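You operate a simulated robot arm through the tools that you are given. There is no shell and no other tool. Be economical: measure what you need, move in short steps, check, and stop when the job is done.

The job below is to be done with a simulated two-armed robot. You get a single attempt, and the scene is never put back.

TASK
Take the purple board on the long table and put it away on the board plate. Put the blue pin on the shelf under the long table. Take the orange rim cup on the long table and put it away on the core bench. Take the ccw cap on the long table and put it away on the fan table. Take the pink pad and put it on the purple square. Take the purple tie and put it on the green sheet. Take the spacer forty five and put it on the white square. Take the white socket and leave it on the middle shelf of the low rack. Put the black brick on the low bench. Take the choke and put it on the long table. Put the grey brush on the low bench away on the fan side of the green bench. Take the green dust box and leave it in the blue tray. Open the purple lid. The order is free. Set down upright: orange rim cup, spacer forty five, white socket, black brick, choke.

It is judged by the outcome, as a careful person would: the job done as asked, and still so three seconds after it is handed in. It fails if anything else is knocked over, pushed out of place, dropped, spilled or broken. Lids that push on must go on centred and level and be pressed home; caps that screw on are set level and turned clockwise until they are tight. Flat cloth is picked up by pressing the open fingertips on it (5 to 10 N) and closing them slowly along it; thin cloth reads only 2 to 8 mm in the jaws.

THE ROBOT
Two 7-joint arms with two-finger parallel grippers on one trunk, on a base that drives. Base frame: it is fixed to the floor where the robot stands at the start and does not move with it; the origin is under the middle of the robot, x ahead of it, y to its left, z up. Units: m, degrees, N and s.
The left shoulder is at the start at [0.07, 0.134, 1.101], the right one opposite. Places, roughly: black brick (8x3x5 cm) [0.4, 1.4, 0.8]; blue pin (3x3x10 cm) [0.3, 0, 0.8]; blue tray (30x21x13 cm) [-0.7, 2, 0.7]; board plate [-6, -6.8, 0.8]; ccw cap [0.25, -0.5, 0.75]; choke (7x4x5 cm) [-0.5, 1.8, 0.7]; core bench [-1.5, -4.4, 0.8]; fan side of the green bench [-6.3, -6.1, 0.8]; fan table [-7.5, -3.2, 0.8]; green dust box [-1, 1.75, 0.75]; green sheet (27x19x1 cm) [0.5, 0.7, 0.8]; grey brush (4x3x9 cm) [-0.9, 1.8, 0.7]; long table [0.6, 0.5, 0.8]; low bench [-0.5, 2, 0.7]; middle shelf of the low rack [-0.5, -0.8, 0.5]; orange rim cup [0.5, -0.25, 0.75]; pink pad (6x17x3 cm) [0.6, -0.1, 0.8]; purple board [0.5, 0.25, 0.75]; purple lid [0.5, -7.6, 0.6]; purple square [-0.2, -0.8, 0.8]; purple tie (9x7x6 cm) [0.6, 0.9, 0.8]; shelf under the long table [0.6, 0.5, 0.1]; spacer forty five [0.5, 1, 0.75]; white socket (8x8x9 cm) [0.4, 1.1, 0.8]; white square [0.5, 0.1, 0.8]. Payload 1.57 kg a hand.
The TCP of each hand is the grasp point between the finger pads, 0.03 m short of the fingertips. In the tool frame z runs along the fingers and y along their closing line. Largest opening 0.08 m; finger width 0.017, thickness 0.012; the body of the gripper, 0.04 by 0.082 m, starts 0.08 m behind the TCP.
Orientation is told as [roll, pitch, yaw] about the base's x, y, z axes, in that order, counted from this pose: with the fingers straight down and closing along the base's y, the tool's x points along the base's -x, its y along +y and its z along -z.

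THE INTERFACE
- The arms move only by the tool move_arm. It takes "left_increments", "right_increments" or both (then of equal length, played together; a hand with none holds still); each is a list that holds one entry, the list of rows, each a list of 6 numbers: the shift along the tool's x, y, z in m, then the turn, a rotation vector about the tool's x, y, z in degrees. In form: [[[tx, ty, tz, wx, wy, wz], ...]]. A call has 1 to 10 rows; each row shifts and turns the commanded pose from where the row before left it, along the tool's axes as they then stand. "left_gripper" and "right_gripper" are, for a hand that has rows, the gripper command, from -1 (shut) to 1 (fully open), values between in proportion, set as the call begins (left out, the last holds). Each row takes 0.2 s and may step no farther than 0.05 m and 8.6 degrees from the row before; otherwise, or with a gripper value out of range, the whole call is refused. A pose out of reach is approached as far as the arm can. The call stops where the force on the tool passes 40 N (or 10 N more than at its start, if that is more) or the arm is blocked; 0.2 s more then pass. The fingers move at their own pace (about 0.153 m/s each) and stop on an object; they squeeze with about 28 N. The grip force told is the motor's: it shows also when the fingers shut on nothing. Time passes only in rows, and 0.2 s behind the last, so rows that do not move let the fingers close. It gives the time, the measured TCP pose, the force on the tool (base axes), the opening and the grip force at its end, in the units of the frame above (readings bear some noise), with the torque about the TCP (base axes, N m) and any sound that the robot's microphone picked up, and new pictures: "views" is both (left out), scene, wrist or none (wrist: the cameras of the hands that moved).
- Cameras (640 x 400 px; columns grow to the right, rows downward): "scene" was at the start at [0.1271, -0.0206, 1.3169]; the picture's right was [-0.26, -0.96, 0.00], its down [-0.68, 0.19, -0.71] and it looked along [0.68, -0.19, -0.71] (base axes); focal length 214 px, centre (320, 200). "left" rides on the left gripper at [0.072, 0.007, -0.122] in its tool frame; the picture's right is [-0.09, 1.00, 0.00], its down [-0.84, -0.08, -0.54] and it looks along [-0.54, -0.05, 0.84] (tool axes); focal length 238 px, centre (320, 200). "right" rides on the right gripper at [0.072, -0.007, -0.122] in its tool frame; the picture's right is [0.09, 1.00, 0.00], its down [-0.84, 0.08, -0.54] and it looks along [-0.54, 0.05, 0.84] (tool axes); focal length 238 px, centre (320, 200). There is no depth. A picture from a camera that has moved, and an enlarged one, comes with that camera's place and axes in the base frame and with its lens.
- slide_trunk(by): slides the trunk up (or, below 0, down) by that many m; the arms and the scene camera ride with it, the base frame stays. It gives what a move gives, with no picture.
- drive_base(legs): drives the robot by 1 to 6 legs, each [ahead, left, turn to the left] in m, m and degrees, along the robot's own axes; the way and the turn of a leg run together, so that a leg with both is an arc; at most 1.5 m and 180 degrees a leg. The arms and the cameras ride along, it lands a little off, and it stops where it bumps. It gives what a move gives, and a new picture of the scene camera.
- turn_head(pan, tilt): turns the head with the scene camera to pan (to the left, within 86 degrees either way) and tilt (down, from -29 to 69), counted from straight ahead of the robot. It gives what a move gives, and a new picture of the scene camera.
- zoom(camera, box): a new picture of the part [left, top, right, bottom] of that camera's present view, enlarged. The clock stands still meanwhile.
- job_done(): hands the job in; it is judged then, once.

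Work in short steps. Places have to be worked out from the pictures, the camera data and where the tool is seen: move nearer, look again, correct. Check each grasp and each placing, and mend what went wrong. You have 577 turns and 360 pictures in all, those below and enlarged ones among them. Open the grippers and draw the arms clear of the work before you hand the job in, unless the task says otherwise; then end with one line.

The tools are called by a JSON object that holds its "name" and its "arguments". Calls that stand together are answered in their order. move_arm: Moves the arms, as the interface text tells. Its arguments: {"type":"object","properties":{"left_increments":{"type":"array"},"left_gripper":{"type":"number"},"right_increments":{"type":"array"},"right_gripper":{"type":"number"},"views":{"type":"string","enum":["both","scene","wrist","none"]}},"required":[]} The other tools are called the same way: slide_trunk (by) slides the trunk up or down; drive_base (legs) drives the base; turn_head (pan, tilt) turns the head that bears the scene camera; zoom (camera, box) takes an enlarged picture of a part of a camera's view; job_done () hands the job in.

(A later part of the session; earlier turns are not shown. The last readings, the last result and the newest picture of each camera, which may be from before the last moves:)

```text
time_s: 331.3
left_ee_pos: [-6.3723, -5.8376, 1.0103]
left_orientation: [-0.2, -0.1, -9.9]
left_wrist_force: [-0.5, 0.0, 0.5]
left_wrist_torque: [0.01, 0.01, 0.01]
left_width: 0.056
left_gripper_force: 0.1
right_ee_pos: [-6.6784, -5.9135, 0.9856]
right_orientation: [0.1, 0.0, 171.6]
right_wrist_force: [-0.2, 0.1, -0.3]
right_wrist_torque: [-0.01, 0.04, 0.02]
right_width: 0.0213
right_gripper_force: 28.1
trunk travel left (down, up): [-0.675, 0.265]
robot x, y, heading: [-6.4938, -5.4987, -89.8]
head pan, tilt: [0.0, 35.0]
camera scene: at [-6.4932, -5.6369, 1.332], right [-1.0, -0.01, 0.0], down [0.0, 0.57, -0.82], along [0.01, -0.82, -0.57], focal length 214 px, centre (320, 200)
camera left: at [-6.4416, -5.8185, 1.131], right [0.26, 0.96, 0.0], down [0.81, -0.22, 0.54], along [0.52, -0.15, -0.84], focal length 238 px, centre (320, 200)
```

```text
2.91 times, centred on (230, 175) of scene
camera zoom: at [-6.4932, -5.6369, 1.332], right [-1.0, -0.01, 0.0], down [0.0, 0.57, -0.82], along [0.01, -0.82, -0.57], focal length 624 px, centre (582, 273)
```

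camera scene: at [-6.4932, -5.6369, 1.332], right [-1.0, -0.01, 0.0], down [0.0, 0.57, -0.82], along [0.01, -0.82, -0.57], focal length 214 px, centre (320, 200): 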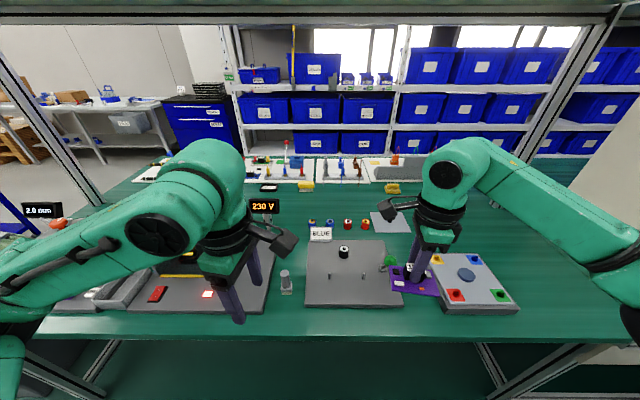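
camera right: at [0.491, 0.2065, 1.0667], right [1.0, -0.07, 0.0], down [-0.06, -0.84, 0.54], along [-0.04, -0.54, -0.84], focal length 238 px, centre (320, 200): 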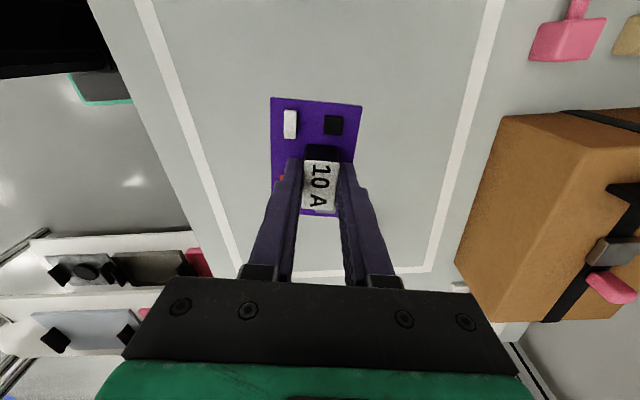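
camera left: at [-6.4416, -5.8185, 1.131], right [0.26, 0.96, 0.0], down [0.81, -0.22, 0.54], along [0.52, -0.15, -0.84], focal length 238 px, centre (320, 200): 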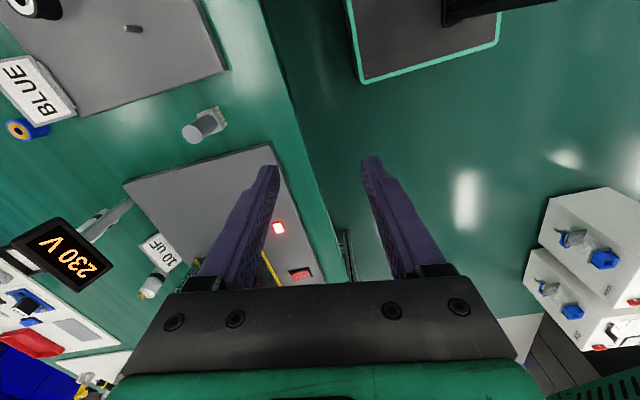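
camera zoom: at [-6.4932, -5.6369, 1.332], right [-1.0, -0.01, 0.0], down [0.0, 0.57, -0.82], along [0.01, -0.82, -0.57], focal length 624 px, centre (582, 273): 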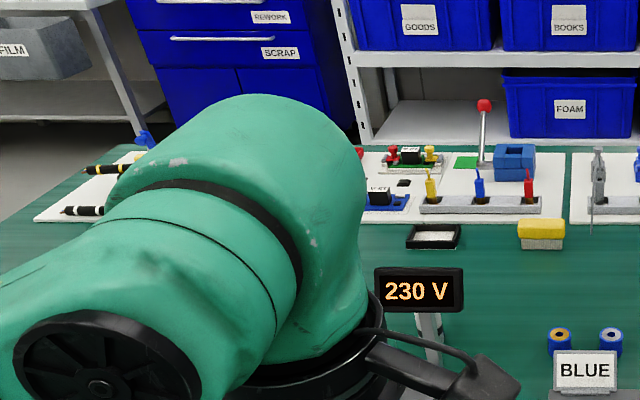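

The white plate with green/blue/red boards at the back (x ≈ -6.1, y ≈ -6.7) is the board plate. Drive back out round the bins to the bench's other side.

{"name": "drive_base", "arguments": {"legs": [[-0.12, 0, 0], [0, 0, 90], [1.5, 0, 0], [1.5, 0, 0], [0.9, 0, 0], [0, 0, -90]]}}

{"name": "turn_head", "arguments": {"pan": -30, "tilt": 25}}

```text
time_s: 358.6
left_ee_pos: [-2.4556, -5.7364, 1.0089]
left_orientation: [-0.2, -0.1, -10.0]
left_wrist_force: [1.0, -0.4, 0.3]
left_wrist_torque: [0.0, 0.0, 0.0]
left_width: 0.0561
left_gripper_force: 0.1
right_ee_pos: [-2.7633, -5.8077, 0.9836]
right_orientation: [0.1, 0.1, 171.3]
right_wrist_force: [0.5, 0.0, -1.5]
right_wrist_torque: [0.01, 0.0, 0.01]
right_width: 0.0214
right_gripper_force: 28.3
trunk travel left (down, up): [-0.675, 0.265]
robot x, y, heading: [-2.5743, -5.3973, -89.5]
head pan, tilt: [0.0, 35.0]
camera scene: at [-2.5785, -5.5336, 1.3318], right [-1.0, -0.01, 0.0], down [0.0, 0.57, -0.82], along [0.0, -0.82, -0.57], focal length 214 px, centre (320, 200)
```

scene: 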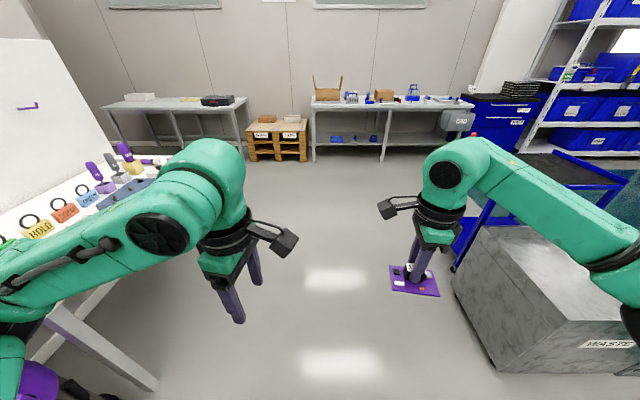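

```text
time_s: 359.6
left_ee_pos: [-2.457, -5.7347, 1.0097]
left_orientation: [-0.1, -0.2, -10.0]
left_wrist_force: [0.0, 0.3, -0.2]
left_wrist_torque: [-0.03, -0.02, 0.06]
left_width: 0.0559
left_gripper_force: 0.2
right_ee_pos: [-2.7637, -5.8072, 0.9845]
right_orientation: [-0.1, 0.1, 171.4]
right_wrist_force: [0.3, -0.5, -1.3]
right_wrist_torque: [-0.05, 0.01, -0.02]
right_width: 0.0211
right_gripper_force: 27.6
trunk travel left (down, up): [-0.675, 0.265]
robot x, y, heading: [-2.5771, -5.3961, -89.7]
head pan, tilt: [-30.0, 25.0]
camera scene: at [-2.6245, -5.5256, 1.3475], right [-0.87, 0.49, 0.0], down [0.21, 0.37, -0.91], along [-0.45, -0.79, -0.42], focal length 214 px, centre (320, 200)
```

scene: 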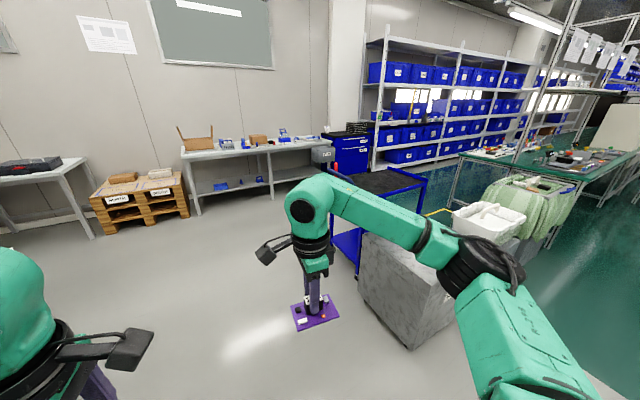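

Corridor at y ≈ -7.7 is clear (trolley ends at y -7.1, tables start at -8.4). Drive round to behind the bench.

{"name": "drive_base", "arguments": {"legs": [[1.5, 0, 0], [0.8, 0, 0], [0, 0, -90], [1.5, 0, 0], [1.5, 0, 0], [0.45, 0, 0]]}}

{"name": "turn_head", "arguments": {"pan": -60, "tilt": 25}}

```text
time_s: 391.1
left_ee_pos: [-6.3548, -7.8899, 1.0101]
left_orientation: [-0.3, -0.1, -99.7]
left_wrist_force: [0.6, -0.1, 0.0]
left_wrist_torque: [-0.01, -0.03, -0.02]
left_width: 0.0562
left_gripper_force: 0.1
right_ee_pos: [-6.4312, -7.5861, 0.9844]
right_orientation: [0.0, 0.1, 81.9]
right_wrist_force: [-0.7, -0.2, -1.0]
right_wrist_torque: [-0.04, -0.03, -0.01]
right_width: 0.0212
right_gripper_force: 28.1
trunk travel left (down, up): [-0.675, 0.265]
robot x, y, heading: [-6.0176, -7.7682, -179.2]
head pan, tilt: [-30.0, 25.0]
camera scene: at [-6.1493, -7.7213, 1.3476], right [0.49, 0.87, 0.0], down [0.37, -0.21, -0.91], along [-0.79, 0.44, -0.42], focal length 214 px, centre (320, 200)
```

scene: 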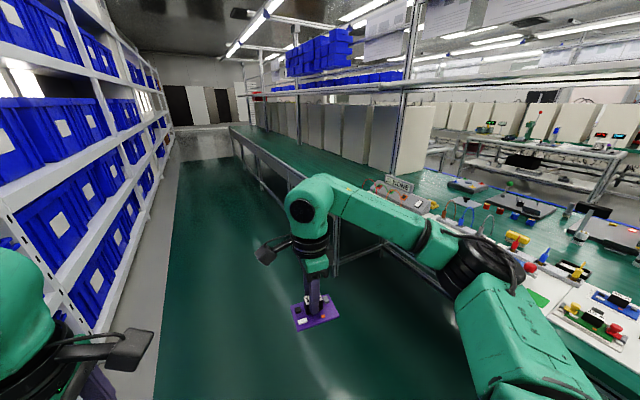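

```text
time_s: 392.1
left_ee_pos: [-6.3554, -7.8901, 1.0099]
left_orientation: [-0.2, -0.2, -99.7]
left_wrist_force: [-0.3, -0.2, 1.4]
left_wrist_torque: [0.04, -0.02, -0.03]
left_width: 0.0559
left_gripper_force: 0.1
right_ee_pos: [-6.4306, -7.5841, 0.9846]
right_orientation: [0.0, 0.1, 81.9]
right_wrist_force: [-0.9, -0.5, -0.8]
right_wrist_torque: [0.0, 0.0, 0.01]
right_width: 0.0212
right_gripper_force: 27.9
trunk travel left (down, up): [-0.675, 0.265]
robot x, y, heading: [-6.0156, -7.7621, -179.1]
head pan, tilt: [-60.0, 25.0]
camera scene: at [-6.1163, -7.6872, 1.3475], right [0.86, 0.51, 0.0], down [0.22, -0.36, -0.91], along [-0.46, 0.78, -0.42], focal length 214 px, centre (320, 200)
```

scene: 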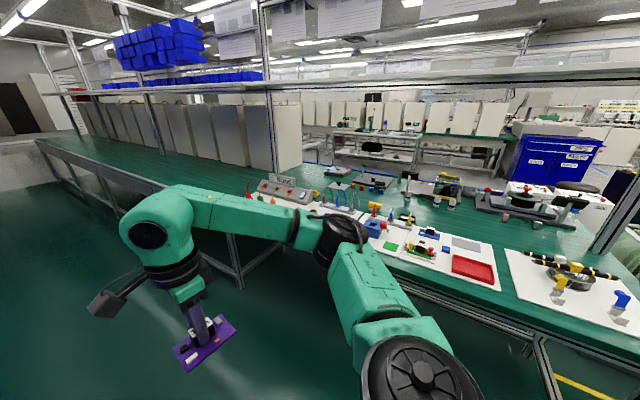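

{"name": "zoom", "arguments": {"camera": "scene", "box": [350, 190, 530, 300]}}

```text
3.56 times, centred on (440, 245) of scene
camera zoom: at [-6.1163, -7.6872, 1.3475], right [0.86, 0.51, 0.0], down [0.22, -0.36, -0.91], along [-0.46, 0.78, -0.42], focal length 763 px, centre (-107, 40)
```

zoom: 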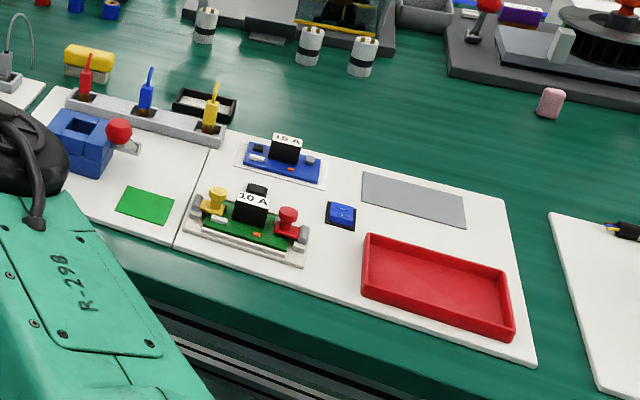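

The plate holds a green board fixture, a blue board, a red tray, and a free grey pad at ≈ (-5.95, -6.69). Turn to face the bench from this side.

{"name": "drive_base", "arguments": {"legs": [[0, 0, -90.8], [0.4, 0.03, 0]]}}

{"name": "turn_head", "arguments": {"pan": -5, "tilt": 45}}

{"name": "zoom", "arguments": {"camera": "right", "box": [0, 0, 640, 400]}}

```text
time_s: 398.4
left_ee_pos: [-6.1606, -7.0274, 1.0103]
left_orientation: [-0.2, -0.2, 169.1]
left_wrist_force: [0.2, -0.5, 0.4]
left_wrist_torque: [0.01, 0.0, -0.01]
left_width: 0.0561
left_gripper_force: 0.1
right_ee_pos: [-5.8533, -6.9572, 0.985]
right_orientation: [0.0, 0.1, -9.2]
right_wrist_force: [-0.4, 0.3, -0.9]
right_wrist_torque: [0.02, -0.04, 0.01]
right_width: 0.0213
right_gripper_force: 28.3
trunk travel left (down, up): [-0.675, 0.265]
robot x, y, heading: [-6.045, -7.37, 89.6]
head pan, tilt: [-60.0, 25.0]
camera scene: at [-5.9658, -7.2709, 1.3476], right [0.49, -0.87, 0.0], down [-0.37, -0.21, -0.91], along [0.79, 0.45, -0.42], focal length 214 px, centre (320, 200)
```

scene: 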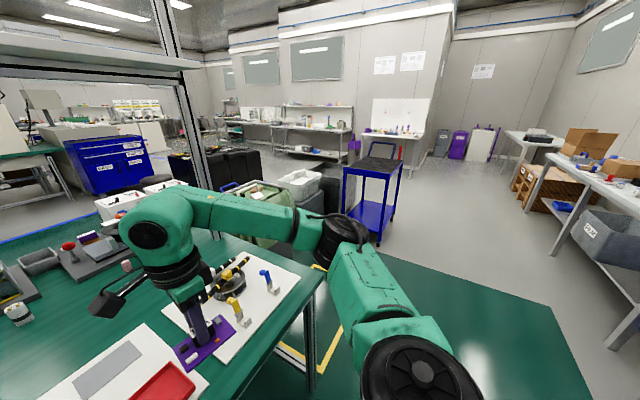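

```text
time_s: 399.7
left_ee_pos: [-6.1606, -7.0276, 1.0097]
left_orientation: [-0.2, -0.1, 169.2]
left_wrist_force: [0.7, 0.6, -0.5]
left_wrist_torque: [0.01, 0.03, 0.02]
left_width: 0.056
left_gripper_force: 0.0
right_ee_pos: [-5.8544, -6.9577, 0.9838]
right_orientation: [0.0, 0.1, -9.2]
right_wrist_force: [0.0, -0.4, -1.0]
right_wrist_torque: [-0.02, 0.02, 0.0]
right_width: 0.0212
right_gripper_force: 28.0
trunk travel left (down, up): [-0.675, 0.265]
robot x, y, heading: [-6.0464, -7.3685, 89.5]
head pan, tilt: [-5.0, 45.0]
camera scene: at [-6.0382, -7.2349, 1.3169], right [1.0, -0.09, 0.0], down [-0.07, -0.7, -0.71], along [0.07, 0.7, -0.71], focal length 214 px, centre (320, 200)
```

scene: 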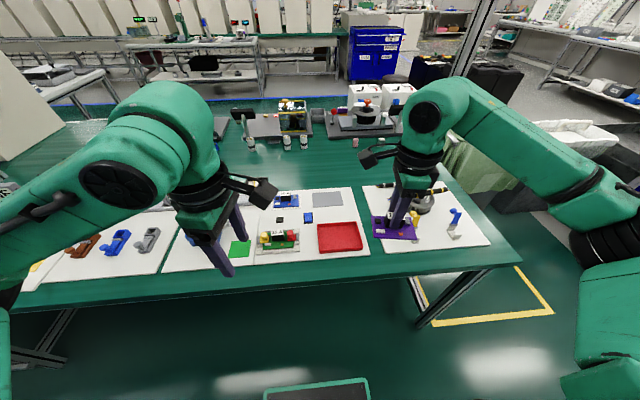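

```text
1.00 times, centred on (320, 200) of right
camera zoom: at [-5.9251, -6.9514, 1.1064], right [0.07, 1.0, 0.0], down [0.84, -0.06, 0.54], along [0.54, -0.04, -0.84], focal length 238 px, centre (320, 200)
```

zoom: 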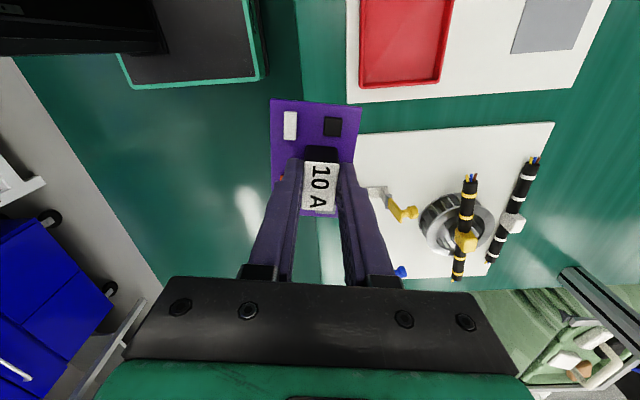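

Grey pad at (-5.945, -6.688). Drive 0.1 nearer, align the board (yaw to 0) and bring it above the pad.

{"name": "drive_base", "arguments": {"legs": [[0.1, 0, 0.4]]}}

{"name": "move_arm", "arguments": {"right_increments": [[[0, 0, 0, 0, 0, -5], [0, 0, 0, 0, 0, -4.5], [0.018, 0.0425, 0, 0, 0, 0], [0.018, 0.0425, 0, 0, 0, 0], [0.018, 0.0425, 0, 0, 0, 0], [0.018, 0.0425, 0, 0, 0, 0], [0, 0, 0.04, 0, 0, 0], [0, 0, 0.04, 0, 0, 0], [0, 0, 0, 0, 0, 0]]], "views": "both"}}

```text
time_s: 400.8
left_ee_pos: [-6.1626, -6.9296, 1.0092]
left_orientation: [-0.3, -0.1, 169.6]
left_wrist_force: [-0.4, 0.9, 0.1]
left_wrist_torque: [0.0, 0.05, -0.02]
left_width: 0.056
left_gripper_force: 0.0
right_ee_pos: [-5.8564, -6.8567, 0.9847]
right_orientation: [0.2, 0.2, -8.9]
right_wrist_force: [0.8, 0.1, -0.8]
right_wrist_torque: [0.03, 0.01, 0.01]
right_width: 0.0212
right_gripper_force: 28.3
trunk travel left (down, up): [-0.675, 0.265]
robot x, y, heading: [-6.0444, -7.2666, 90.0]
head pan, tilt: [-5.0, 45.0]
camera scene: at [-6.039, -7.1362, 1.317], right [1.0, -0.09, 0.0], down [-0.06, -0.7, -0.71], along [0.06, 0.7, -0.71], focal length 214 px, centre (320, 200)
```

scene: 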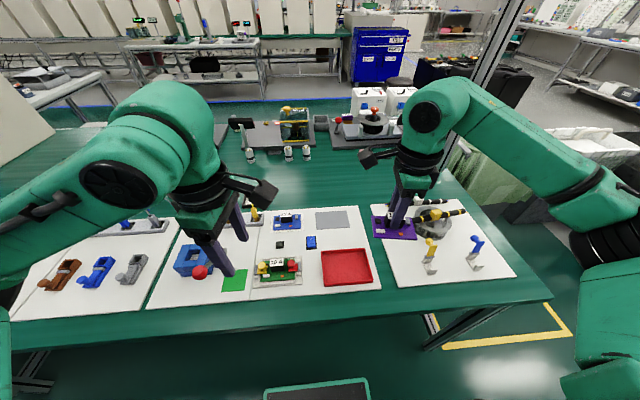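

```text
time_s: 402.8
left_ee_pos: [-6.1644, -6.9292, 1.0099]
left_orientation: [-0.2, 0.0, 169.6]
left_wrist_force: [-0.3, 0.3, 0.2]
left_wrist_torque: [0.03, -0.01, 0.0]
left_width: 0.0557
left_gripper_force: 0.1
right_ee_pos: [-5.931, -6.687, 0.9053]
right_orientation: [0.0, 0.1, 0.7]
right_wrist_force: [-0.6, -0.4, -1.3]
right_wrist_torque: [-0.01, -0.01, 0.0]
right_width: 0.0211
right_gripper_force: 28.1
trunk travel left (down, up): [-0.675, 0.265]
robot x, y, heading: [-6.0418, -7.2676, 90.4]
head pan, tilt: [-5.0, 45.0]
camera scene: at [-6.0399, -7.1359, 1.317], right [1.0, -0.09, 0.0], down [-0.06, -0.7, -0.71], along [0.06, 0.7, -0.71], focal length 214 px, centre (320, 200)
camera right: at [-6.002, -6.6943, 1.0276], right [-0.1, 0.99, 0.0], down [0.84, 0.09, 0.54], along [0.54, 0.06, -0.84], focal length 238 px, centre (320, 200)
```

scene: 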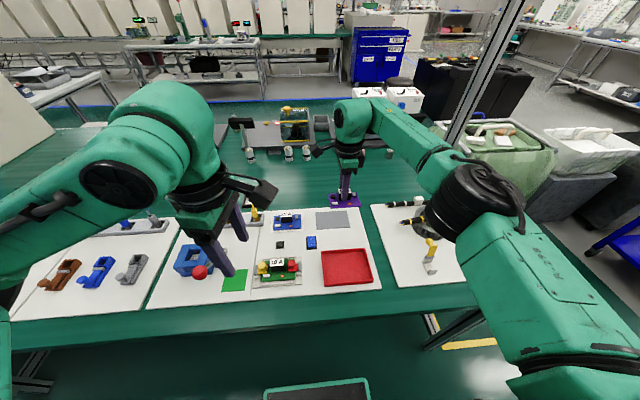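
right: 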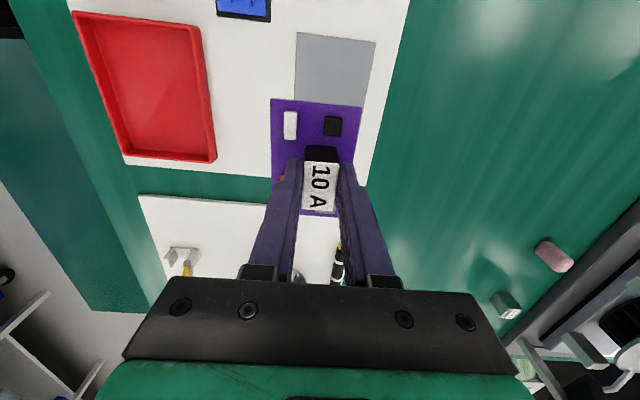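

Refined pad centre (-5.975, -6.684). Shift 26 mm and lower.

{"name": "move_arm", "arguments": {"right_increments": [[[0.026, 0.003, 0, 0, 0, 0], [0, 0, 0.04, 0, 0, 0], [0, 0, 0.03, 0, 0, 0], [0, 0, 0, 0, 0, 0]]], "views": "wrist"}}

```text
time_s: 403.8
left_ee_pos: [-6.1648, -6.9291, 1.0103]
left_orientation: [-0.2, 0.0, 169.6]
left_wrist_force: [0.4, 0.6, -0.5]
left_wrist_torque: [0.0, 0.0, -0.01]
left_width: 0.056
left_gripper_force: 0.1
right_ee_pos: [-5.9569, -6.6839, 0.8344]
right_orientation: [0.2, 0.1, 0.7]
right_wrist_force: [0.3, 0.2, -1.4]
right_wrist_torque: [-0.04, -0.01, 0.01]
right_width: 0.0212
right_gripper_force: 28.3
trunk travel left (down, up): [-0.675, 0.265]
robot x, y, heading: [-6.044, -7.2699, 90.0]
head pan, tilt: [-5.0, 45.0]
camera right: at [-6.0279, -6.6912, 0.9571], right [-0.1, 0.99, 0.0], down [0.84, 0.09, 0.54], along [0.54, 0.06, -0.84], focal length 238 px, centre (320, 200)
```

right: 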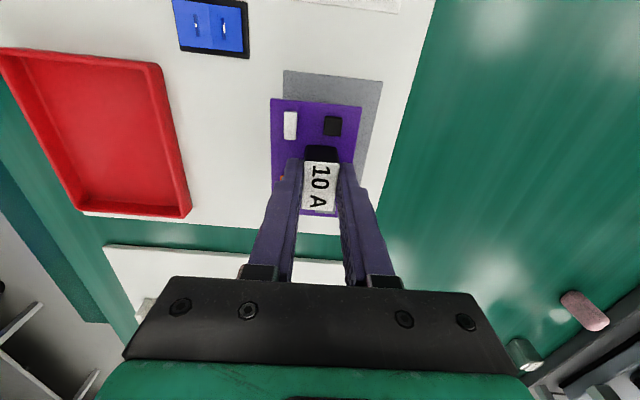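

Nudge +11 mm in y, then lower to contact.

{"name": "move_arm", "arguments": {"right_increments": [[[0.004, 0.011, 0, 0, 0, 0], [0, 0, 0.012, 0, 0, 0], [0, 0, 0.006, 0, 0, 0], [0, 0, 0.004, 0, 0, 0], [0, 0, 0.004, 0, 0, 0], [0, 0, 0.003, 0, 0, 0], [0, 0, 0.003, 0, 0, 0], [0, 0, 0, 0, 0, 0]]], "views": "wrist"}}

```text
time_s: 405.6
left_ee_pos: [-6.1642, -6.9281, 1.0084]
left_orientation: [-0.1, 0.0, 169.6]
left_wrist_force: [-0.5, -0.6, -0.2]
left_wrist_torque: [-0.03, 0.01, 0.0]
left_width: 0.0558
left_gripper_force: 0.0
right_ee_pos: [-5.9607, -6.6758, 0.8093]
right_orientation: [0.1, 0.0, 0.6]
right_wrist_force: [0.3, 0.0, -1.3]
right_wrist_torque: [0.01, 0.0, 0.0]
right_width: 0.021
right_gripper_force: 27.8
right hand out of reach, approached as far as the arm can: row 3
trunk travel left (down, up): [-0.675, 0.265]
robot x, y, heading: [-6.0442, -7.2687, 89.9]
head pan, tilt: [-5.0, 45.0]
camera right: at [-6.0314, -6.6832, 0.9311], right [-0.1, 0.99, 0.0], down [0.84, 0.09, 0.54], along [0.54, 0.06, -0.84], focal length 238 px, centre (320, 200)
```

right: 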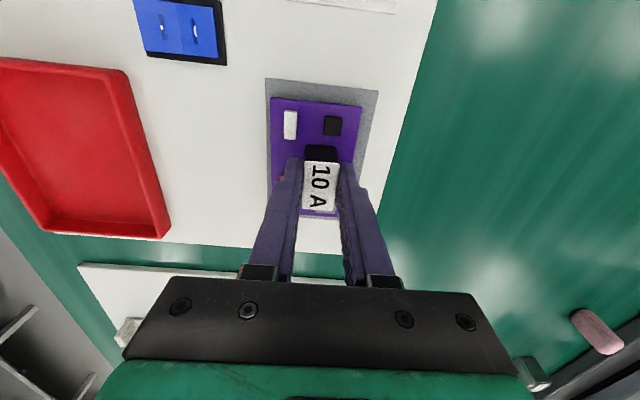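

Well centred on the pad. A little more down to contact.

{"name": "move_arm", "arguments": {"right_increments": [[[0, 0, 0.003, 0, 0, 0], [0, 0, 0.003, 0, 0, 0], [0, 0, 0.003, 0, 0, 0], [0, 0, 0, 0, 0, 0]]], "views": "none"}}

```text
time_s: 406.6
left_ee_pos: [-6.1642, -6.9313, 1.0103]
left_orientation: [-0.3, -0.2, 169.6]
left_wrist_force: [-0.5, -0.7, -0.4]
left_wrist_torque: [-0.01, -0.02, -0.03]
left_width: 0.0564
left_gripper_force: 0.1
right_ee_pos: [-5.9611, -6.6778, 0.8034]
right_orientation: [0.5, 0.2, 0.7]
right_wrist_force: [1.0, 9.1, 21.7]
right_wrist_torque: [-0.02, -0.29, 0.07]
right_width: 0.0211
right_gripper_force: 28.3
trunk travel left (down, up): [-0.675, 0.265]
robot x, y, heading: [-6.0457, -7.2672, 90.2]
head pan, tilt: [-5.0, 45.0]
```

Contact. Release (opening modestly) and lift.

{"name": "move_arm", "arguments": {"right_increments": [[[0, 0, -0.001, 0, 0, 0], [0, 0, 0, 0, 0, 0], [0, 0, 0, 0, 0, 0]]], "right_gripper": 0, "views": "none"}}

{"name": "move_arm", "arguments": {"right_increments": [[[0, 0, -0.03, 0, 0, 0], [0, 0, -0.04, 0, 0, 0], [0, 0, -0.04, 0, 0, 0], [0, 0, -0.04, 0, 0, 0], [0, 0, -0.03, 0, 0, 0]]], "views": "both"}}

```text
time_s: 407.4
left_ee_pos: [-6.162, -6.9273, 1.0096]
left_orientation: [-0.3, 0.0, 169.6]
left_wrist_force: [-0.8, 0.2, -0.2]
left_wrist_torque: [-0.02, 0.03, 0.03]
left_width: 0.0559
left_gripper_force: 0.1
right_ee_pos: [-5.9609, -6.6771, 0.8017]
right_orientation: [-0.1, 0.1, 0.8]
right_wrist_force: [-0.8, 0.7, -0.5]
right_wrist_torque: [-0.02, 0.03, -0.03]
right_width: 0.0401
right_gripper_force: 0.0
trunk travel left (down, up): [-0.675, 0.265]
robot x, y, heading: [-6.044, -7.265, 90.1]
head pan, tilt: [-5.0, 45.0]
```

```text
time_s: 408.6
left_ee_pos: [-6.1639, -6.9284, 1.0096]
left_orientation: [-0.2, -0.1, 169.6]
left_wrist_force: [0.4, 0.0, -0.2]
left_wrist_torque: [-0.04, -0.02, -0.01]
left_width: 0.056
left_gripper_force: 0.1
right_ee_pos: [-5.9621, -6.6788, 0.9737]
right_orientation: [-0.2, -0.1, 1.0]
right_wrist_force: [-0.8, -0.1, 1.0]
right_wrist_torque: [0.02, 0.02, 0.02]
right_width: 0.0398
right_gripper_force: 0.1
right hand out of reach, approached as far as the arm can: row 5
trunk travel left (down, up): [-0.675, 0.265]
robot x, y, heading: [-6.0429, -7.2655, 90.0]
head pan, tilt: [-5.0, 45.0]
camera scene: at [-6.0392, -7.1359, 1.3169], right [1.0, -0.09, 0.0], down [-0.06, -0.7, -0.71], along [0.06, 0.7, -0.71], focal length 214 px, centre (320, 200)
camera right: at [-6.033, -6.6853, 1.0965], right [-0.11, 0.99, 0.0], down [0.84, 0.1, 0.54], along [0.54, 0.06, -0.84], focal length 238 px, centre (320, 200)
```

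scene: 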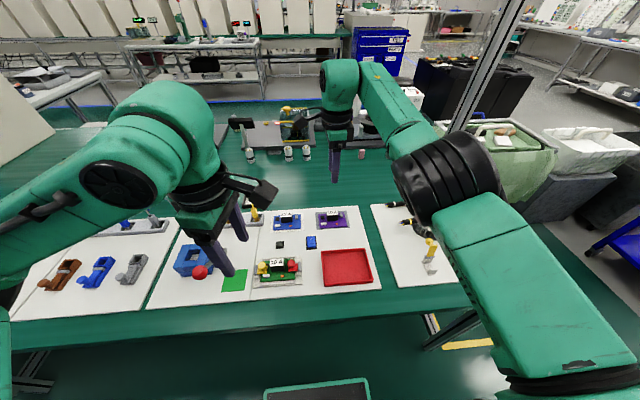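
right: 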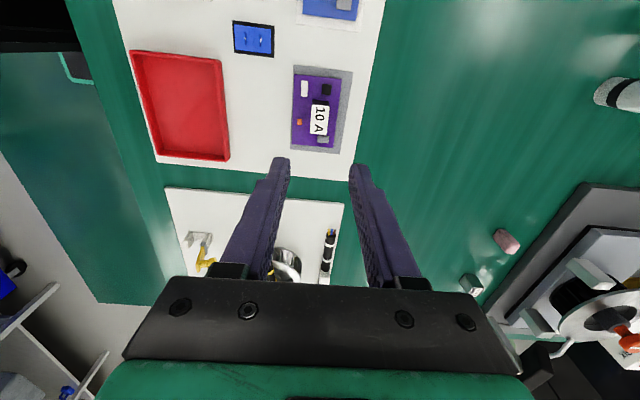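

Board is on the plate. Next the purple lid near (0.5, -7.6): tuck, back out and drive east.

{"name": "move_arm", "arguments": {"right_increments": [[[-0.02, -0.045, 0, 0, 0, 0], [-0.02, -0.045, 0, 0, 0, 0], [-0.02, -0.045, 0, 0, 0, 0], [-0.02, -0.045, 0, 0, 0, 0], [-0.02, -0.03, 0, 0, 0, 0]]], "views": "none"}}

{"name": "drive_base", "arguments": {"legs": [[-0.48, 0, 0], [0, 0, -90], [1.5, 0, 0], [1.5, 0, 0], [1.5, 0, 0]]}}

{"name": "turn_head", "arguments": {"pan": 0, "tilt": 15}}

```text
time_s: 409.8
left_ee_pos: [-6.1642, -6.9289, 1.0087]
left_orientation: [-0.3, -0.1, 169.6]
left_wrist_force: [1.0, -0.3, -0.2]
left_wrist_torque: [0.02, 0.01, -0.04]
left_width: 0.0559
left_gripper_force: 0.1
right_ee_pos: [-5.9629, -6.6774, 0.974]
right_orientation: [-0.2, 0.1, 1.1]
right_wrist_force: [0.3, -0.5, 0.3]
right_wrist_torque: [-0.02, 0.01, -0.01]
right_width: 0.0402
right_gripper_force: 0.1
right hand out of reach, approached as far as the arm can: row 1, 2, 3, 4, 5
trunk travel left (down, up): [-0.675, 0.265]
robot x, y, heading: [-6.0457, -7.267, 90.1]
head pan, tilt: [-5.0, 45.0]
```

```text
time_s: 437.5
left_ee_pos: [-1.2286, -7.5857, 1.0101]
left_orientation: [-0.1, -0.1, 80.3]
left_wrist_force: [-0.5, -1.5, -0.7]
left_wrist_torque: [0.02, 0.0, 0.03]
left_width: 0.0558
left_gripper_force: 0.0
right_ee_pos: [-0.9751, -7.7831, 0.9747]
right_orientation: [-0.1, 0.1, -88.2]
right_wrist_force: [-0.7, 0.0, 0.1]
right_wrist_torque: [0.03, 0.04, -0.03]
right_width: 0.0402
right_gripper_force: 0.1
trunk travel left (down, up): [-0.675, 0.265]
robot x, y, heading: [-1.5643, -7.7099, 0.7]
head pan, tilt: [-5.0, 45.0]
camera scene: at [-1.4363, -7.7129, 1.317], right [-0.07, -1.0, 0.0], down [-0.71, 0.05, -0.71], along [0.71, -0.05, -0.71], focal length 214 px, centre (320, 200)
```

scene: 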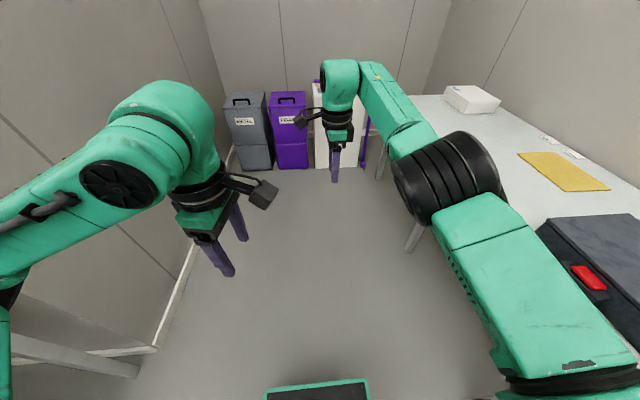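

```text
time_s: 438.4
left_ee_pos: [-1.2281, -7.5853, 1.0096]
left_orientation: [-0.3, -0.1, 80.3]
left_wrist_force: [-0.4, -0.3, -0.1]
left_wrist_torque: [0.0, -0.01, 0.02]
left_width: 0.056
left_gripper_force: 0.0
right_ee_pos: [-0.9749, -7.7831, 0.9742]
right_orientation: [0.0, 0.0, -88.2]
right_wrist_force: [-0.3, -0.6, 0.0]
right_wrist_torque: [-0.03, 0.02, 0.0]
right_width: 0.0401
right_gripper_force: 0.2
trunk travel left (down, up): [-0.675, 0.265]
robot x, y, heading: [-1.5628, -7.7066, 0.7]
head pan, tilt: [0.0, 15.0]
camera scene: at [-1.424, -7.7057, 1.3637], right [0.01, -1.0, 0.0], down [-0.26, 0.0, -0.97], along [0.97, 0.01, -0.26], focal length 214 px, centre (320, 200)
```

scene: 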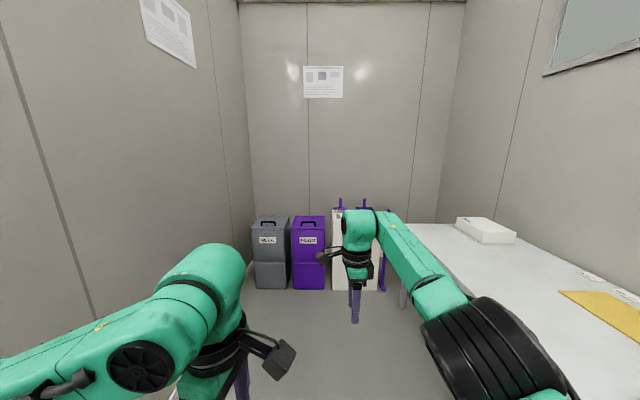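

{"name": "zoom", "arguments": {"camera": "scene", "box": [240, 190, 410, 300]}}

```text
3.64 times, centred on (325, 245) of scene
camera zoom: at [-1.424, -7.7057, 1.3637], right [0.01, -1.0, 0.0], down [-0.26, 0.0, -0.97], along [0.97, 0.01, -0.26], focal length 780 px, centre (302, 36)
```

zoom: 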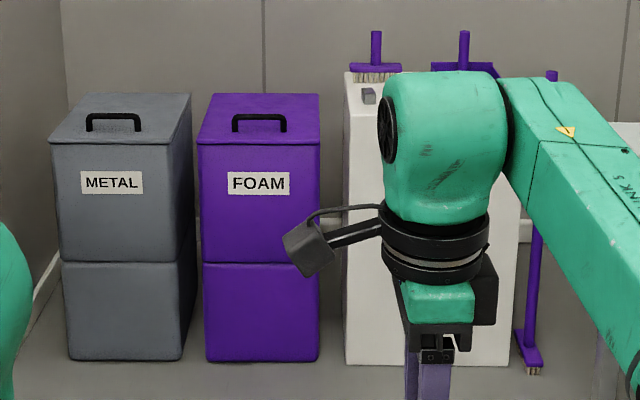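

The purple "FOAM" bin has a hinged lid with a black handle bar near the front, about (0.40, -7.63, 0.68), hinge at the back. Drive closer and look.

{"name": "drive_base", "arguments": {"legs": [[1.25, 0.12, -0.7]]}}

{"name": "turn_head", "arguments": {"pan": 0, "tilt": 45}}

{"name": "zoom", "arguments": {"camera": "right", "box": [0, 0, 640, 400]}}

```text
time_s: 444.8
left_ee_pos: [0.0288, -7.4625, 1.0091]
left_orientation: [-0.3, -0.1, 79.5]
left_wrist_force: [1.0, 0.7, 0.2]
left_wrist_torque: [-0.01, 0.01, -0.01]
left_width: 0.0558
left_gripper_force: 0.1
right_ee_pos: [0.2792, -7.6644, 0.9735]
right_orientation: [-0.1, 0.0, -89.0]
right_wrist_force: [0.0, 0.2, -0.1]
right_wrist_torque: [-0.02, 0.0, 0.02]
right_width: 0.0399
right_gripper_force: 0.1
trunk travel left (down, up): [-0.675, 0.265]
robot x, y, heading: [-0.3095, -7.5759, -0.1]
head pan, tilt: [0.0, 15.0]
camera scene: at [-0.1687, -7.5802, 1.3638], right [0.0, -1.0, 0.0], down [-0.26, 0.0, -0.97], along [0.97, 0.0, -0.26], focal length 214 px, centre (320, 200)
```

scene: 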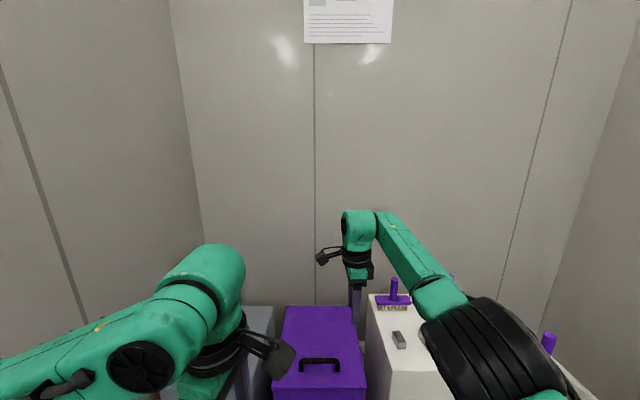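

```text
time_s: 445.7
left_ee_pos: [0.0284, -7.4613, 1.0092]
left_orientation: [-0.2, -0.1, 79.5]
left_wrist_force: [-0.8, 0.2, 0.4]
left_wrist_torque: [0.02, -0.01, 0.01]
left_width: 0.0559
left_gripper_force: 0.0
right_ee_pos: [0.2796, -7.6656, 0.9743]
right_orientation: [-0.2, -0.1, -89.0]
right_wrist_force: [-0.8, -0.8, 0.6]
right_wrist_torque: [0.0, -0.01, -0.02]
right_width: 0.04
right_gripper_force: 0.0
trunk travel left (down, up): [-0.675, 0.265]
robot x, y, heading: [-0.3123, -7.5769, -0.1]
head pan, tilt: [0.0, 45.0]
camera scene: at [-0.1807, -7.5801, 1.317], right [0.0, -1.0, 0.0], down [-0.71, 0.0, -0.71], along [0.71, 0.0, -0.71], focal length 214 px, centre (320, 200)
```

scene: 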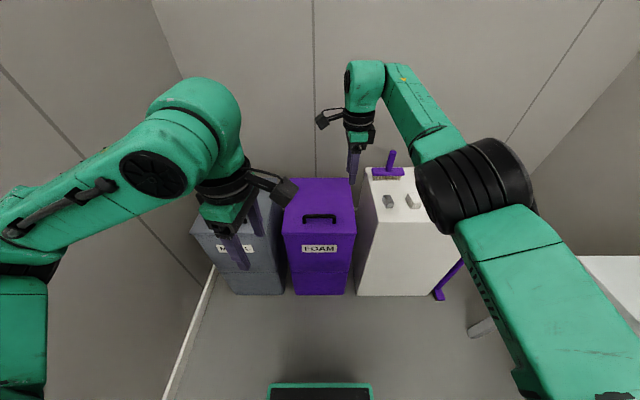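

```text
1.00 times, centred on (320, 200) of right
camera zoom: at [0.2722, -7.5916, 1.0962], right [0.99, 0.11, 0.0], down [0.09, -0.84, 0.54], along [0.06, -0.54, -0.84], focal length 238 px, centre (320, 200)
```

zoom: 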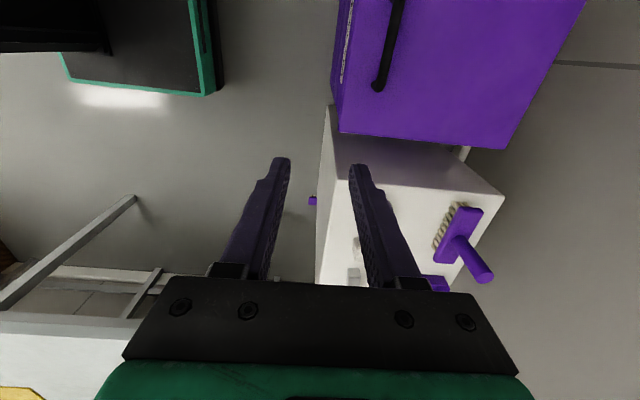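

Handle bar: x ≈ 0.376, y ≈ -7.582, top z ≈ 0.69; lid z ≈ 0.63. Drive 0.15 ahead, lower the trunk 0.15, and position the right hand above the bar.

{"name": "drive_base", "arguments": {"legs": [[0.15, 0, 0]]}}

{"name": "slide_trunk", "arguments": {"by": -0.15}}

{"name": "move_arm", "arguments": {"right_increments": [[[0.042, -0.026, 0, 0, 0, 0], [0.042, -0.026, 0, 0, 0, 0], [0, 0, 0.03, 0, 0, 0], [0, 0, 0, 0, 0, 0]]], "right_gripper": 0.6, "views": "both"}}

```text
time_s: 447.1
left_ee_pos: [0.1779, -7.4617, 1.0098]
left_orientation: [-0.1, -0.1, 79.6]
left_wrist_force: [-0.1, 0.7, -0.5]
left_wrist_torque: [0.0, -0.01, 0.05]
left_width: 0.0561
left_gripper_force: 0.1
right_ee_pos: [0.4292, -7.6654, 0.974]
right_orientation: [0.0, -0.1, -89.0]
right_wrist_force: [-0.3, 0.2, -0.4]
right_wrist_torque: [-0.01, 0.01, 0.02]
right_width: 0.0399
right_gripper_force: 0.1
trunk travel left (down, up): [-0.675, 0.265]
robot x, y, heading: [-0.1623, -7.5786, -0.1]
head pan, tilt: [0.0, 45.0]
camera scene: at [-0.0314, -7.5803, 1.3171], right [0.0, -1.0, 0.0], down [-0.71, 0.0, -0.71], along [0.71, 0.0, -0.71], focal length 214 px, centre (320, 200)
```

scene: 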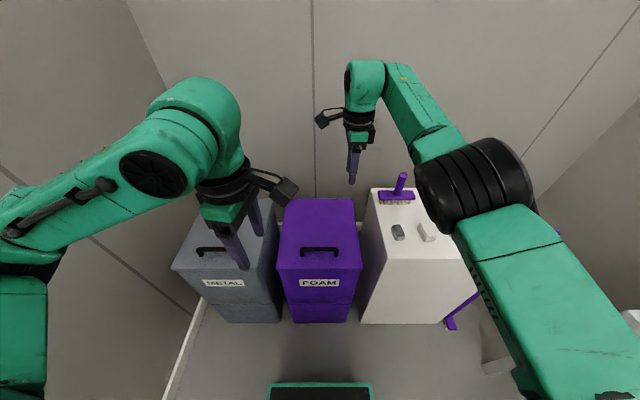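

```text
time_s: 448.9
left_ee_pos: [0.1789, -7.4629, 0.8601]
left_orientation: [-0.3, -0.1, 79.5]
left_wrist_force: [0.1, 0.2, 1.0]
left_wrist_torque: [0.02, 0.02, 0.0]
left_width: 0.0561
left_gripper_force: 0.1
right_ee_pos: [0.4302, -7.6644, 0.8248]
right_orientation: [-0.1, 0.1, -89.0]
right_wrist_force: [0.0, -0.5, -0.4]
right_wrist_torque: [-0.02, 0.0, 0.03]
right_width: 0.0399
right_gripper_force: 0.1
trunk travel left (down, up): [-0.525, 0.415]
robot x, y, heading: [-0.1606, -7.5813, 0.3]
head pan, tilt: [0.0, 45.0]
```

```text
time_s: 449.9
left_ee_pos: [0.1793, -7.4618, 0.8607]
left_orientation: [-0.2, 0.0, 79.5]
left_wrist_force: [0.5, 0.6, -0.9]
left_wrist_torque: [0.0, -0.02, -0.01]
left_width: 0.0561
left_gripper_force: 0.0
right_ee_pos: [0.3764, -7.5807, 0.7944]
right_orientation: [0.0, 0.1, -89.0]
right_wrist_force: [-0.4, -0.2, -0.2]
right_wrist_torque: [-0.03, -0.02, 0.03]
right_width: 0.0639
right_gripper_force: 0.1
trunk travel left (down, up): [-0.525, 0.415]
robot x, y, heading: [-0.1552, -7.5822, 0.3]
head pan, tilt: [0.0, 45.0]
camera scene: at [-0.0307, -7.5797, 1.167], right [0.0, -1.0, 0.0], down [-0.71, 0.0, -0.71], along [0.71, 0.0, -0.71], focal length 214 px, centre (320, 200)
camera right: at [0.3688, -7.5084, 0.9166], right [0.99, 0.11, 0.0], down [0.09, -0.84, 0.54], along [0.06, -0.54, -0.84], focal length 238 px, centre (320, 200)
```

scene: 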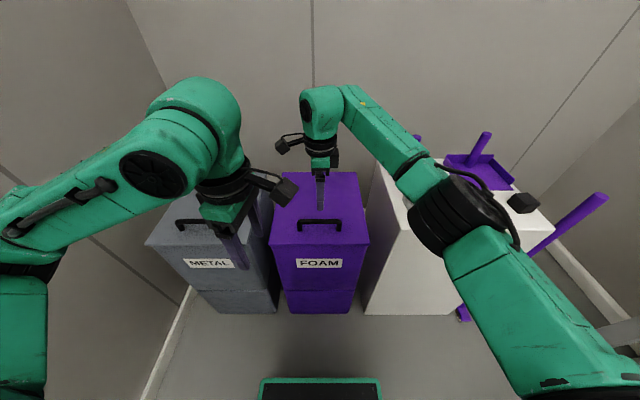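
right: 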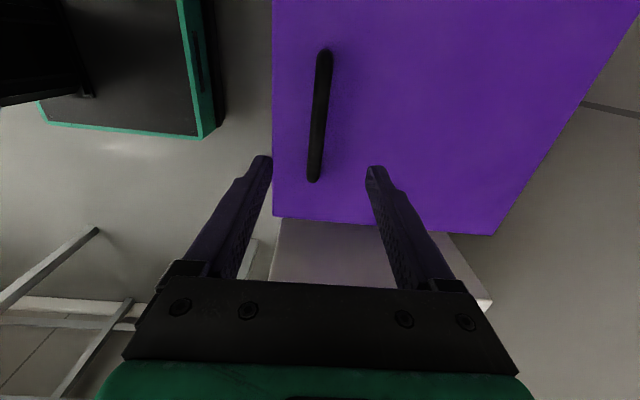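

Bar centred between the fingers. Lower to z 0.685 with a check, then close.

{"name": "move_arm", "arguments": {"right_increments": [[[0.012, 0, 0.04, 0, 0, 0], [0, 0, 0.04, 0, 0, 0], [0, 0, 0.02, 0, 0, 0], [0, 0, 0.01, 0, 0, 0], [0, 0, 0, 0, 0, 0]]], "views": "wrist"}}

```text
time_s: 451.1
left_ee_pos: [0.1793, -7.4616, 0.859]
left_orientation: [-0.2, 0.0, 79.5]
left_wrist_force: [0.3, -0.5, 0.5]
left_wrist_torque: [0.02, -0.02, -0.02]
left_width: 0.0559
left_gripper_force: 0.1
right_ee_pos: [0.3757, -7.5687, 0.6829]
right_orientation: [-0.1, -0.1, -89.0]
right_wrist_force: [0.5, -0.3, -0.7]
right_wrist_torque: [0.01, 0.03, -0.04]
right_width: 0.064
right_gripper_force: 0.0
trunk travel left (down, up): [-0.525, 0.415]
robot x, y, heading: [-0.1593, -7.5831, 0.0]
head pan, tilt: [0.0, 45.0]
camera right: at [0.3697, -7.4964, 0.8061], right [0.99, 0.11, 0.0], down [0.09, -0.84, 0.54], along [0.06, -0.54, -0.84], focal length 238 px, centre (320, 200)
```

right: 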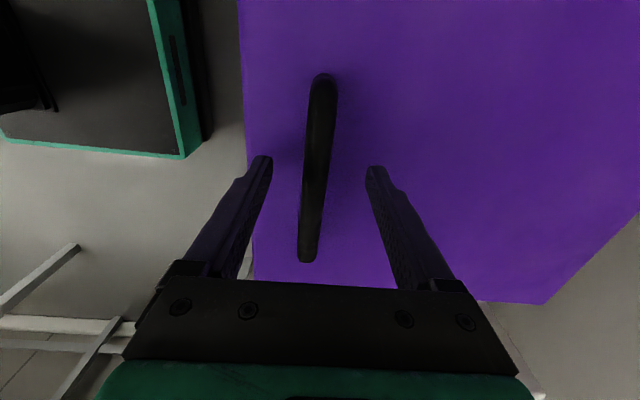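

{"name": "move_arm", "arguments": {"right_increments": [[[0, 0, 0, 0, 0, 0], [0, 0, 0, 0, 0, 0], [0, 0, 0, 0, 0, 0]]], "right_gripper": -1, "views": "wrist"}}

```text
time_s: 451.9
left_ee_pos: [0.1778, -7.4628, 0.8605]
left_orientation: [-0.5, -0.1, 79.6]
left_wrist_force: [0.3, -0.2, -0.7]
left_wrist_torque: [0.01, 0.02, 0.01]
left_width: 0.0561
left_gripper_force: 0.1
right_ee_pos: [0.3729, -7.5696, 0.6845]
right_orientation: [0.0, 0.0, -89.0]
right_wrist_force: [-20.0, -1.3, -0.5]
right_wrist_torque: [-0.37, 0.34, -0.42]
right_width: 0.0158
right_gripper_force: 31.7
trunk travel left (down, up): [-0.525, 0.415]
robot x, y, heading: [-0.1609, -7.5791, -0.1]
head pan, tilt: [0.0, 45.0]
camera right: at [0.3667, -7.4964, 0.8075], right [0.99, 0.11, 0.0], down [0.09, -0.84, 0.54], along [0.06, -0.54, -0.84], focal length 238 px, centre (320, 200)
```

right: 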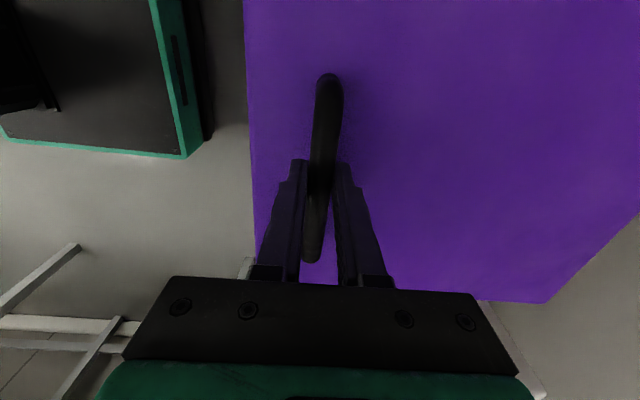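

Bar gripped. Before lifting I need the base nearer for the whole arc: release, rise, drive 0.17 ahead and re-grip.

{"name": "move_arm", "arguments": {"right_increments": [[[0, 0, 0, 0, 0, 0], [0, 0, 0, 0, 0, 0], [0, 0, -0.04, 0, 0, 0], [0, 0, -0.04, 0, 0, 0], [0, -0.045, -0.02, 0, 0, 0], [0, -0.045, 0, 0, 0, 0], [0, -0.045, 0, 0, 0, 0]]], "right_gripper": 0.6, "left_increments": [[[0, 0, -0.04, 0, 0, 0], [0, 0, -0.04, 0, 0, 0], [0, 0, 0, 0, 0, 0], [0, 0, 0, 0, 0, 0], [0, 0, 0, 0, 0, 0], [0, 0, 0, 0, 0, 0], [0, 0, 0, 0, 0, 0]]], "views": "none"}}

{"name": "drive_base", "arguments": {"legs": [[0.15, 0, 0]]}}

{"name": "zoom", "arguments": {"camera": "right", "box": [0, 0, 640, 400]}}

```text
time_s: 453.5
left_ee_pos: [0.1783, -7.4616, 0.9392]
left_orientation: [-0.2, -0.1, 79.4]
left_wrist_force: [0.7, 0.2, 0.0]
left_wrist_torque: [-0.02, -0.01, -0.01]
left_width: 0.056
left_gripper_force: 0.0
right_ee_pos: [0.2407, -7.5729, 0.7856]
right_orientation: [0.0, 0.1, -89.1]
right_wrist_force: [-0.3, 0.2, 0.3]
right_wrist_torque: [-0.03, -0.03, -0.02]
right_width: 0.064
right_gripper_force: 0.0
trunk travel left (down, up): [-0.525, 0.415]
robot x, y, heading: [-0.1631, -7.5798, -0.1]
head pan, tilt: [0.0, 45.0]
```

```text
time_s: 454.8
left_ee_pos: [0.3294, -7.4627, 0.9397]
left_orientation: [-0.2, 0.0, 79.5]
left_wrist_force: [0.2, -0.3, -0.3]
left_wrist_torque: [-0.01, 0.03, -0.04]
left_width: 0.0561
left_gripper_force: 0.0
right_ee_pos: [0.3916, -7.572, 0.7846]
right_orientation: [-0.1, -0.1, -89.1]
right_wrist_force: [0.5, 1.1, 0.6]
right_wrist_torque: [0.02, -0.02, 0.01]
right_width: 0.0639
right_gripper_force: 0.1
trunk travel left (down, up): [-0.525, 0.415]
robot x, y, heading: [-0.0109, -7.5812, 0.4]
head pan, tilt: [0.0, 45.0]
camera scene: at [0.1198, -7.5803, 1.1669], right [0.0, -1.0, 0.0], down [-0.71, 0.0, -0.71], along [0.71, 0.0, -0.71], focal length 214 px, centre (320, 200)
```

scene: 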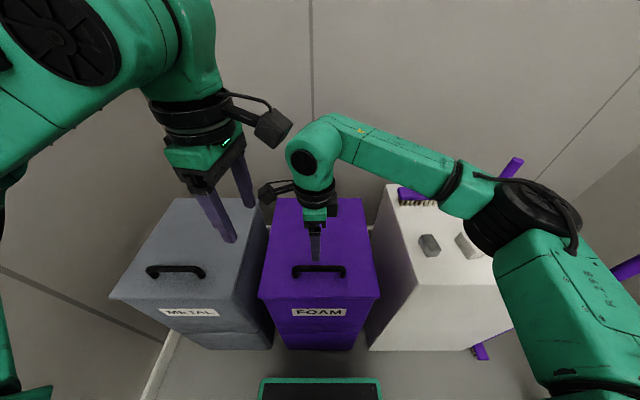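

```text
1.00 times, centred on (320, 200) of right
camera zoom: at [0.384, -7.4993, 0.9064], right [0.99, 0.11, 0.0], down [0.09, -0.84, 0.54], along [0.06, -0.54, -0.84], focal length 238 px, centre (320, 200)
```

zoom: 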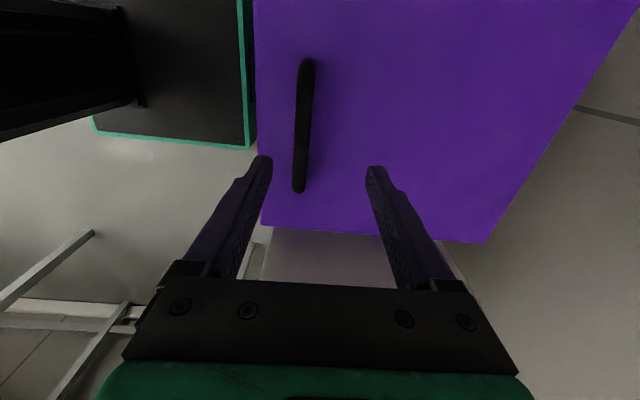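

{"name": "move_arm", "arguments": {"right_increments": [[[0, -0.019, 0.03, 0, 0, 0], [0, 0, 0.04, 0, 0, 0], [0, 0, 0.032, 0, 0, 0], [0, 0, 0, 0, 0, 0]]], "views": "none"}}

{"name": "move_arm", "arguments": {"right_increments": [[[0, 0, 0, 0, 0, 0], [0, 0, 0, 0, 0, 0], [0, 0, 0, 0, 0, 0]]], "right_gripper": -1, "views": "none"}}

```text
time_s: 455.8
left_ee_pos: [0.3285, -7.4624, 0.9398]
left_orientation: [-0.2, -0.2, 79.4]
left_wrist_force: [-0.2, -0.7, 0.9]
left_wrist_torque: [-0.02, -0.02, -0.01]
left_width: 0.0561
left_gripper_force: 0.1
right_ee_pos: [0.3703, -7.5707, 0.6837]
right_orientation: [-0.1, 0.1, -89.1]
right_wrist_force: [0.1, -0.4, 0.4]
right_wrist_torque: [-0.01, 0.01, -0.04]
right_width: 0.0638
right_gripper_force: 0.0
trunk travel left (down, up): [-0.525, 0.415]
robot x, y, heading: [-0.0094, -7.5856, -0.3]
head pan, tilt: [0.0, 45.0]
```

```text
time_s: 456.6
left_ee_pos: [0.331, -7.4622, 0.9381]
left_orientation: [-0.1, 0.1, 79.5]
left_wrist_force: [-0.1, 0.0, -0.1]
left_wrist_torque: [0.0, 0.01, 0.0]
left_width: 0.056
left_gripper_force: 0.0
right_ee_pos: [0.3739, -7.5716, 0.6821]
right_orientation: [-0.1, 0.2, -89.0]
right_wrist_force: [12.2, 1.3, -2.0]
right_wrist_torque: [0.36, -0.22, -0.45]
right_width: 0.0156
right_gripper_force: 31.0
trunk travel left (down, up): [-0.525, 0.415]
robot x, y, heading: [-0.0084, -7.5804, -0.1]
head pan, tilt: [0.0, 45.0]
```

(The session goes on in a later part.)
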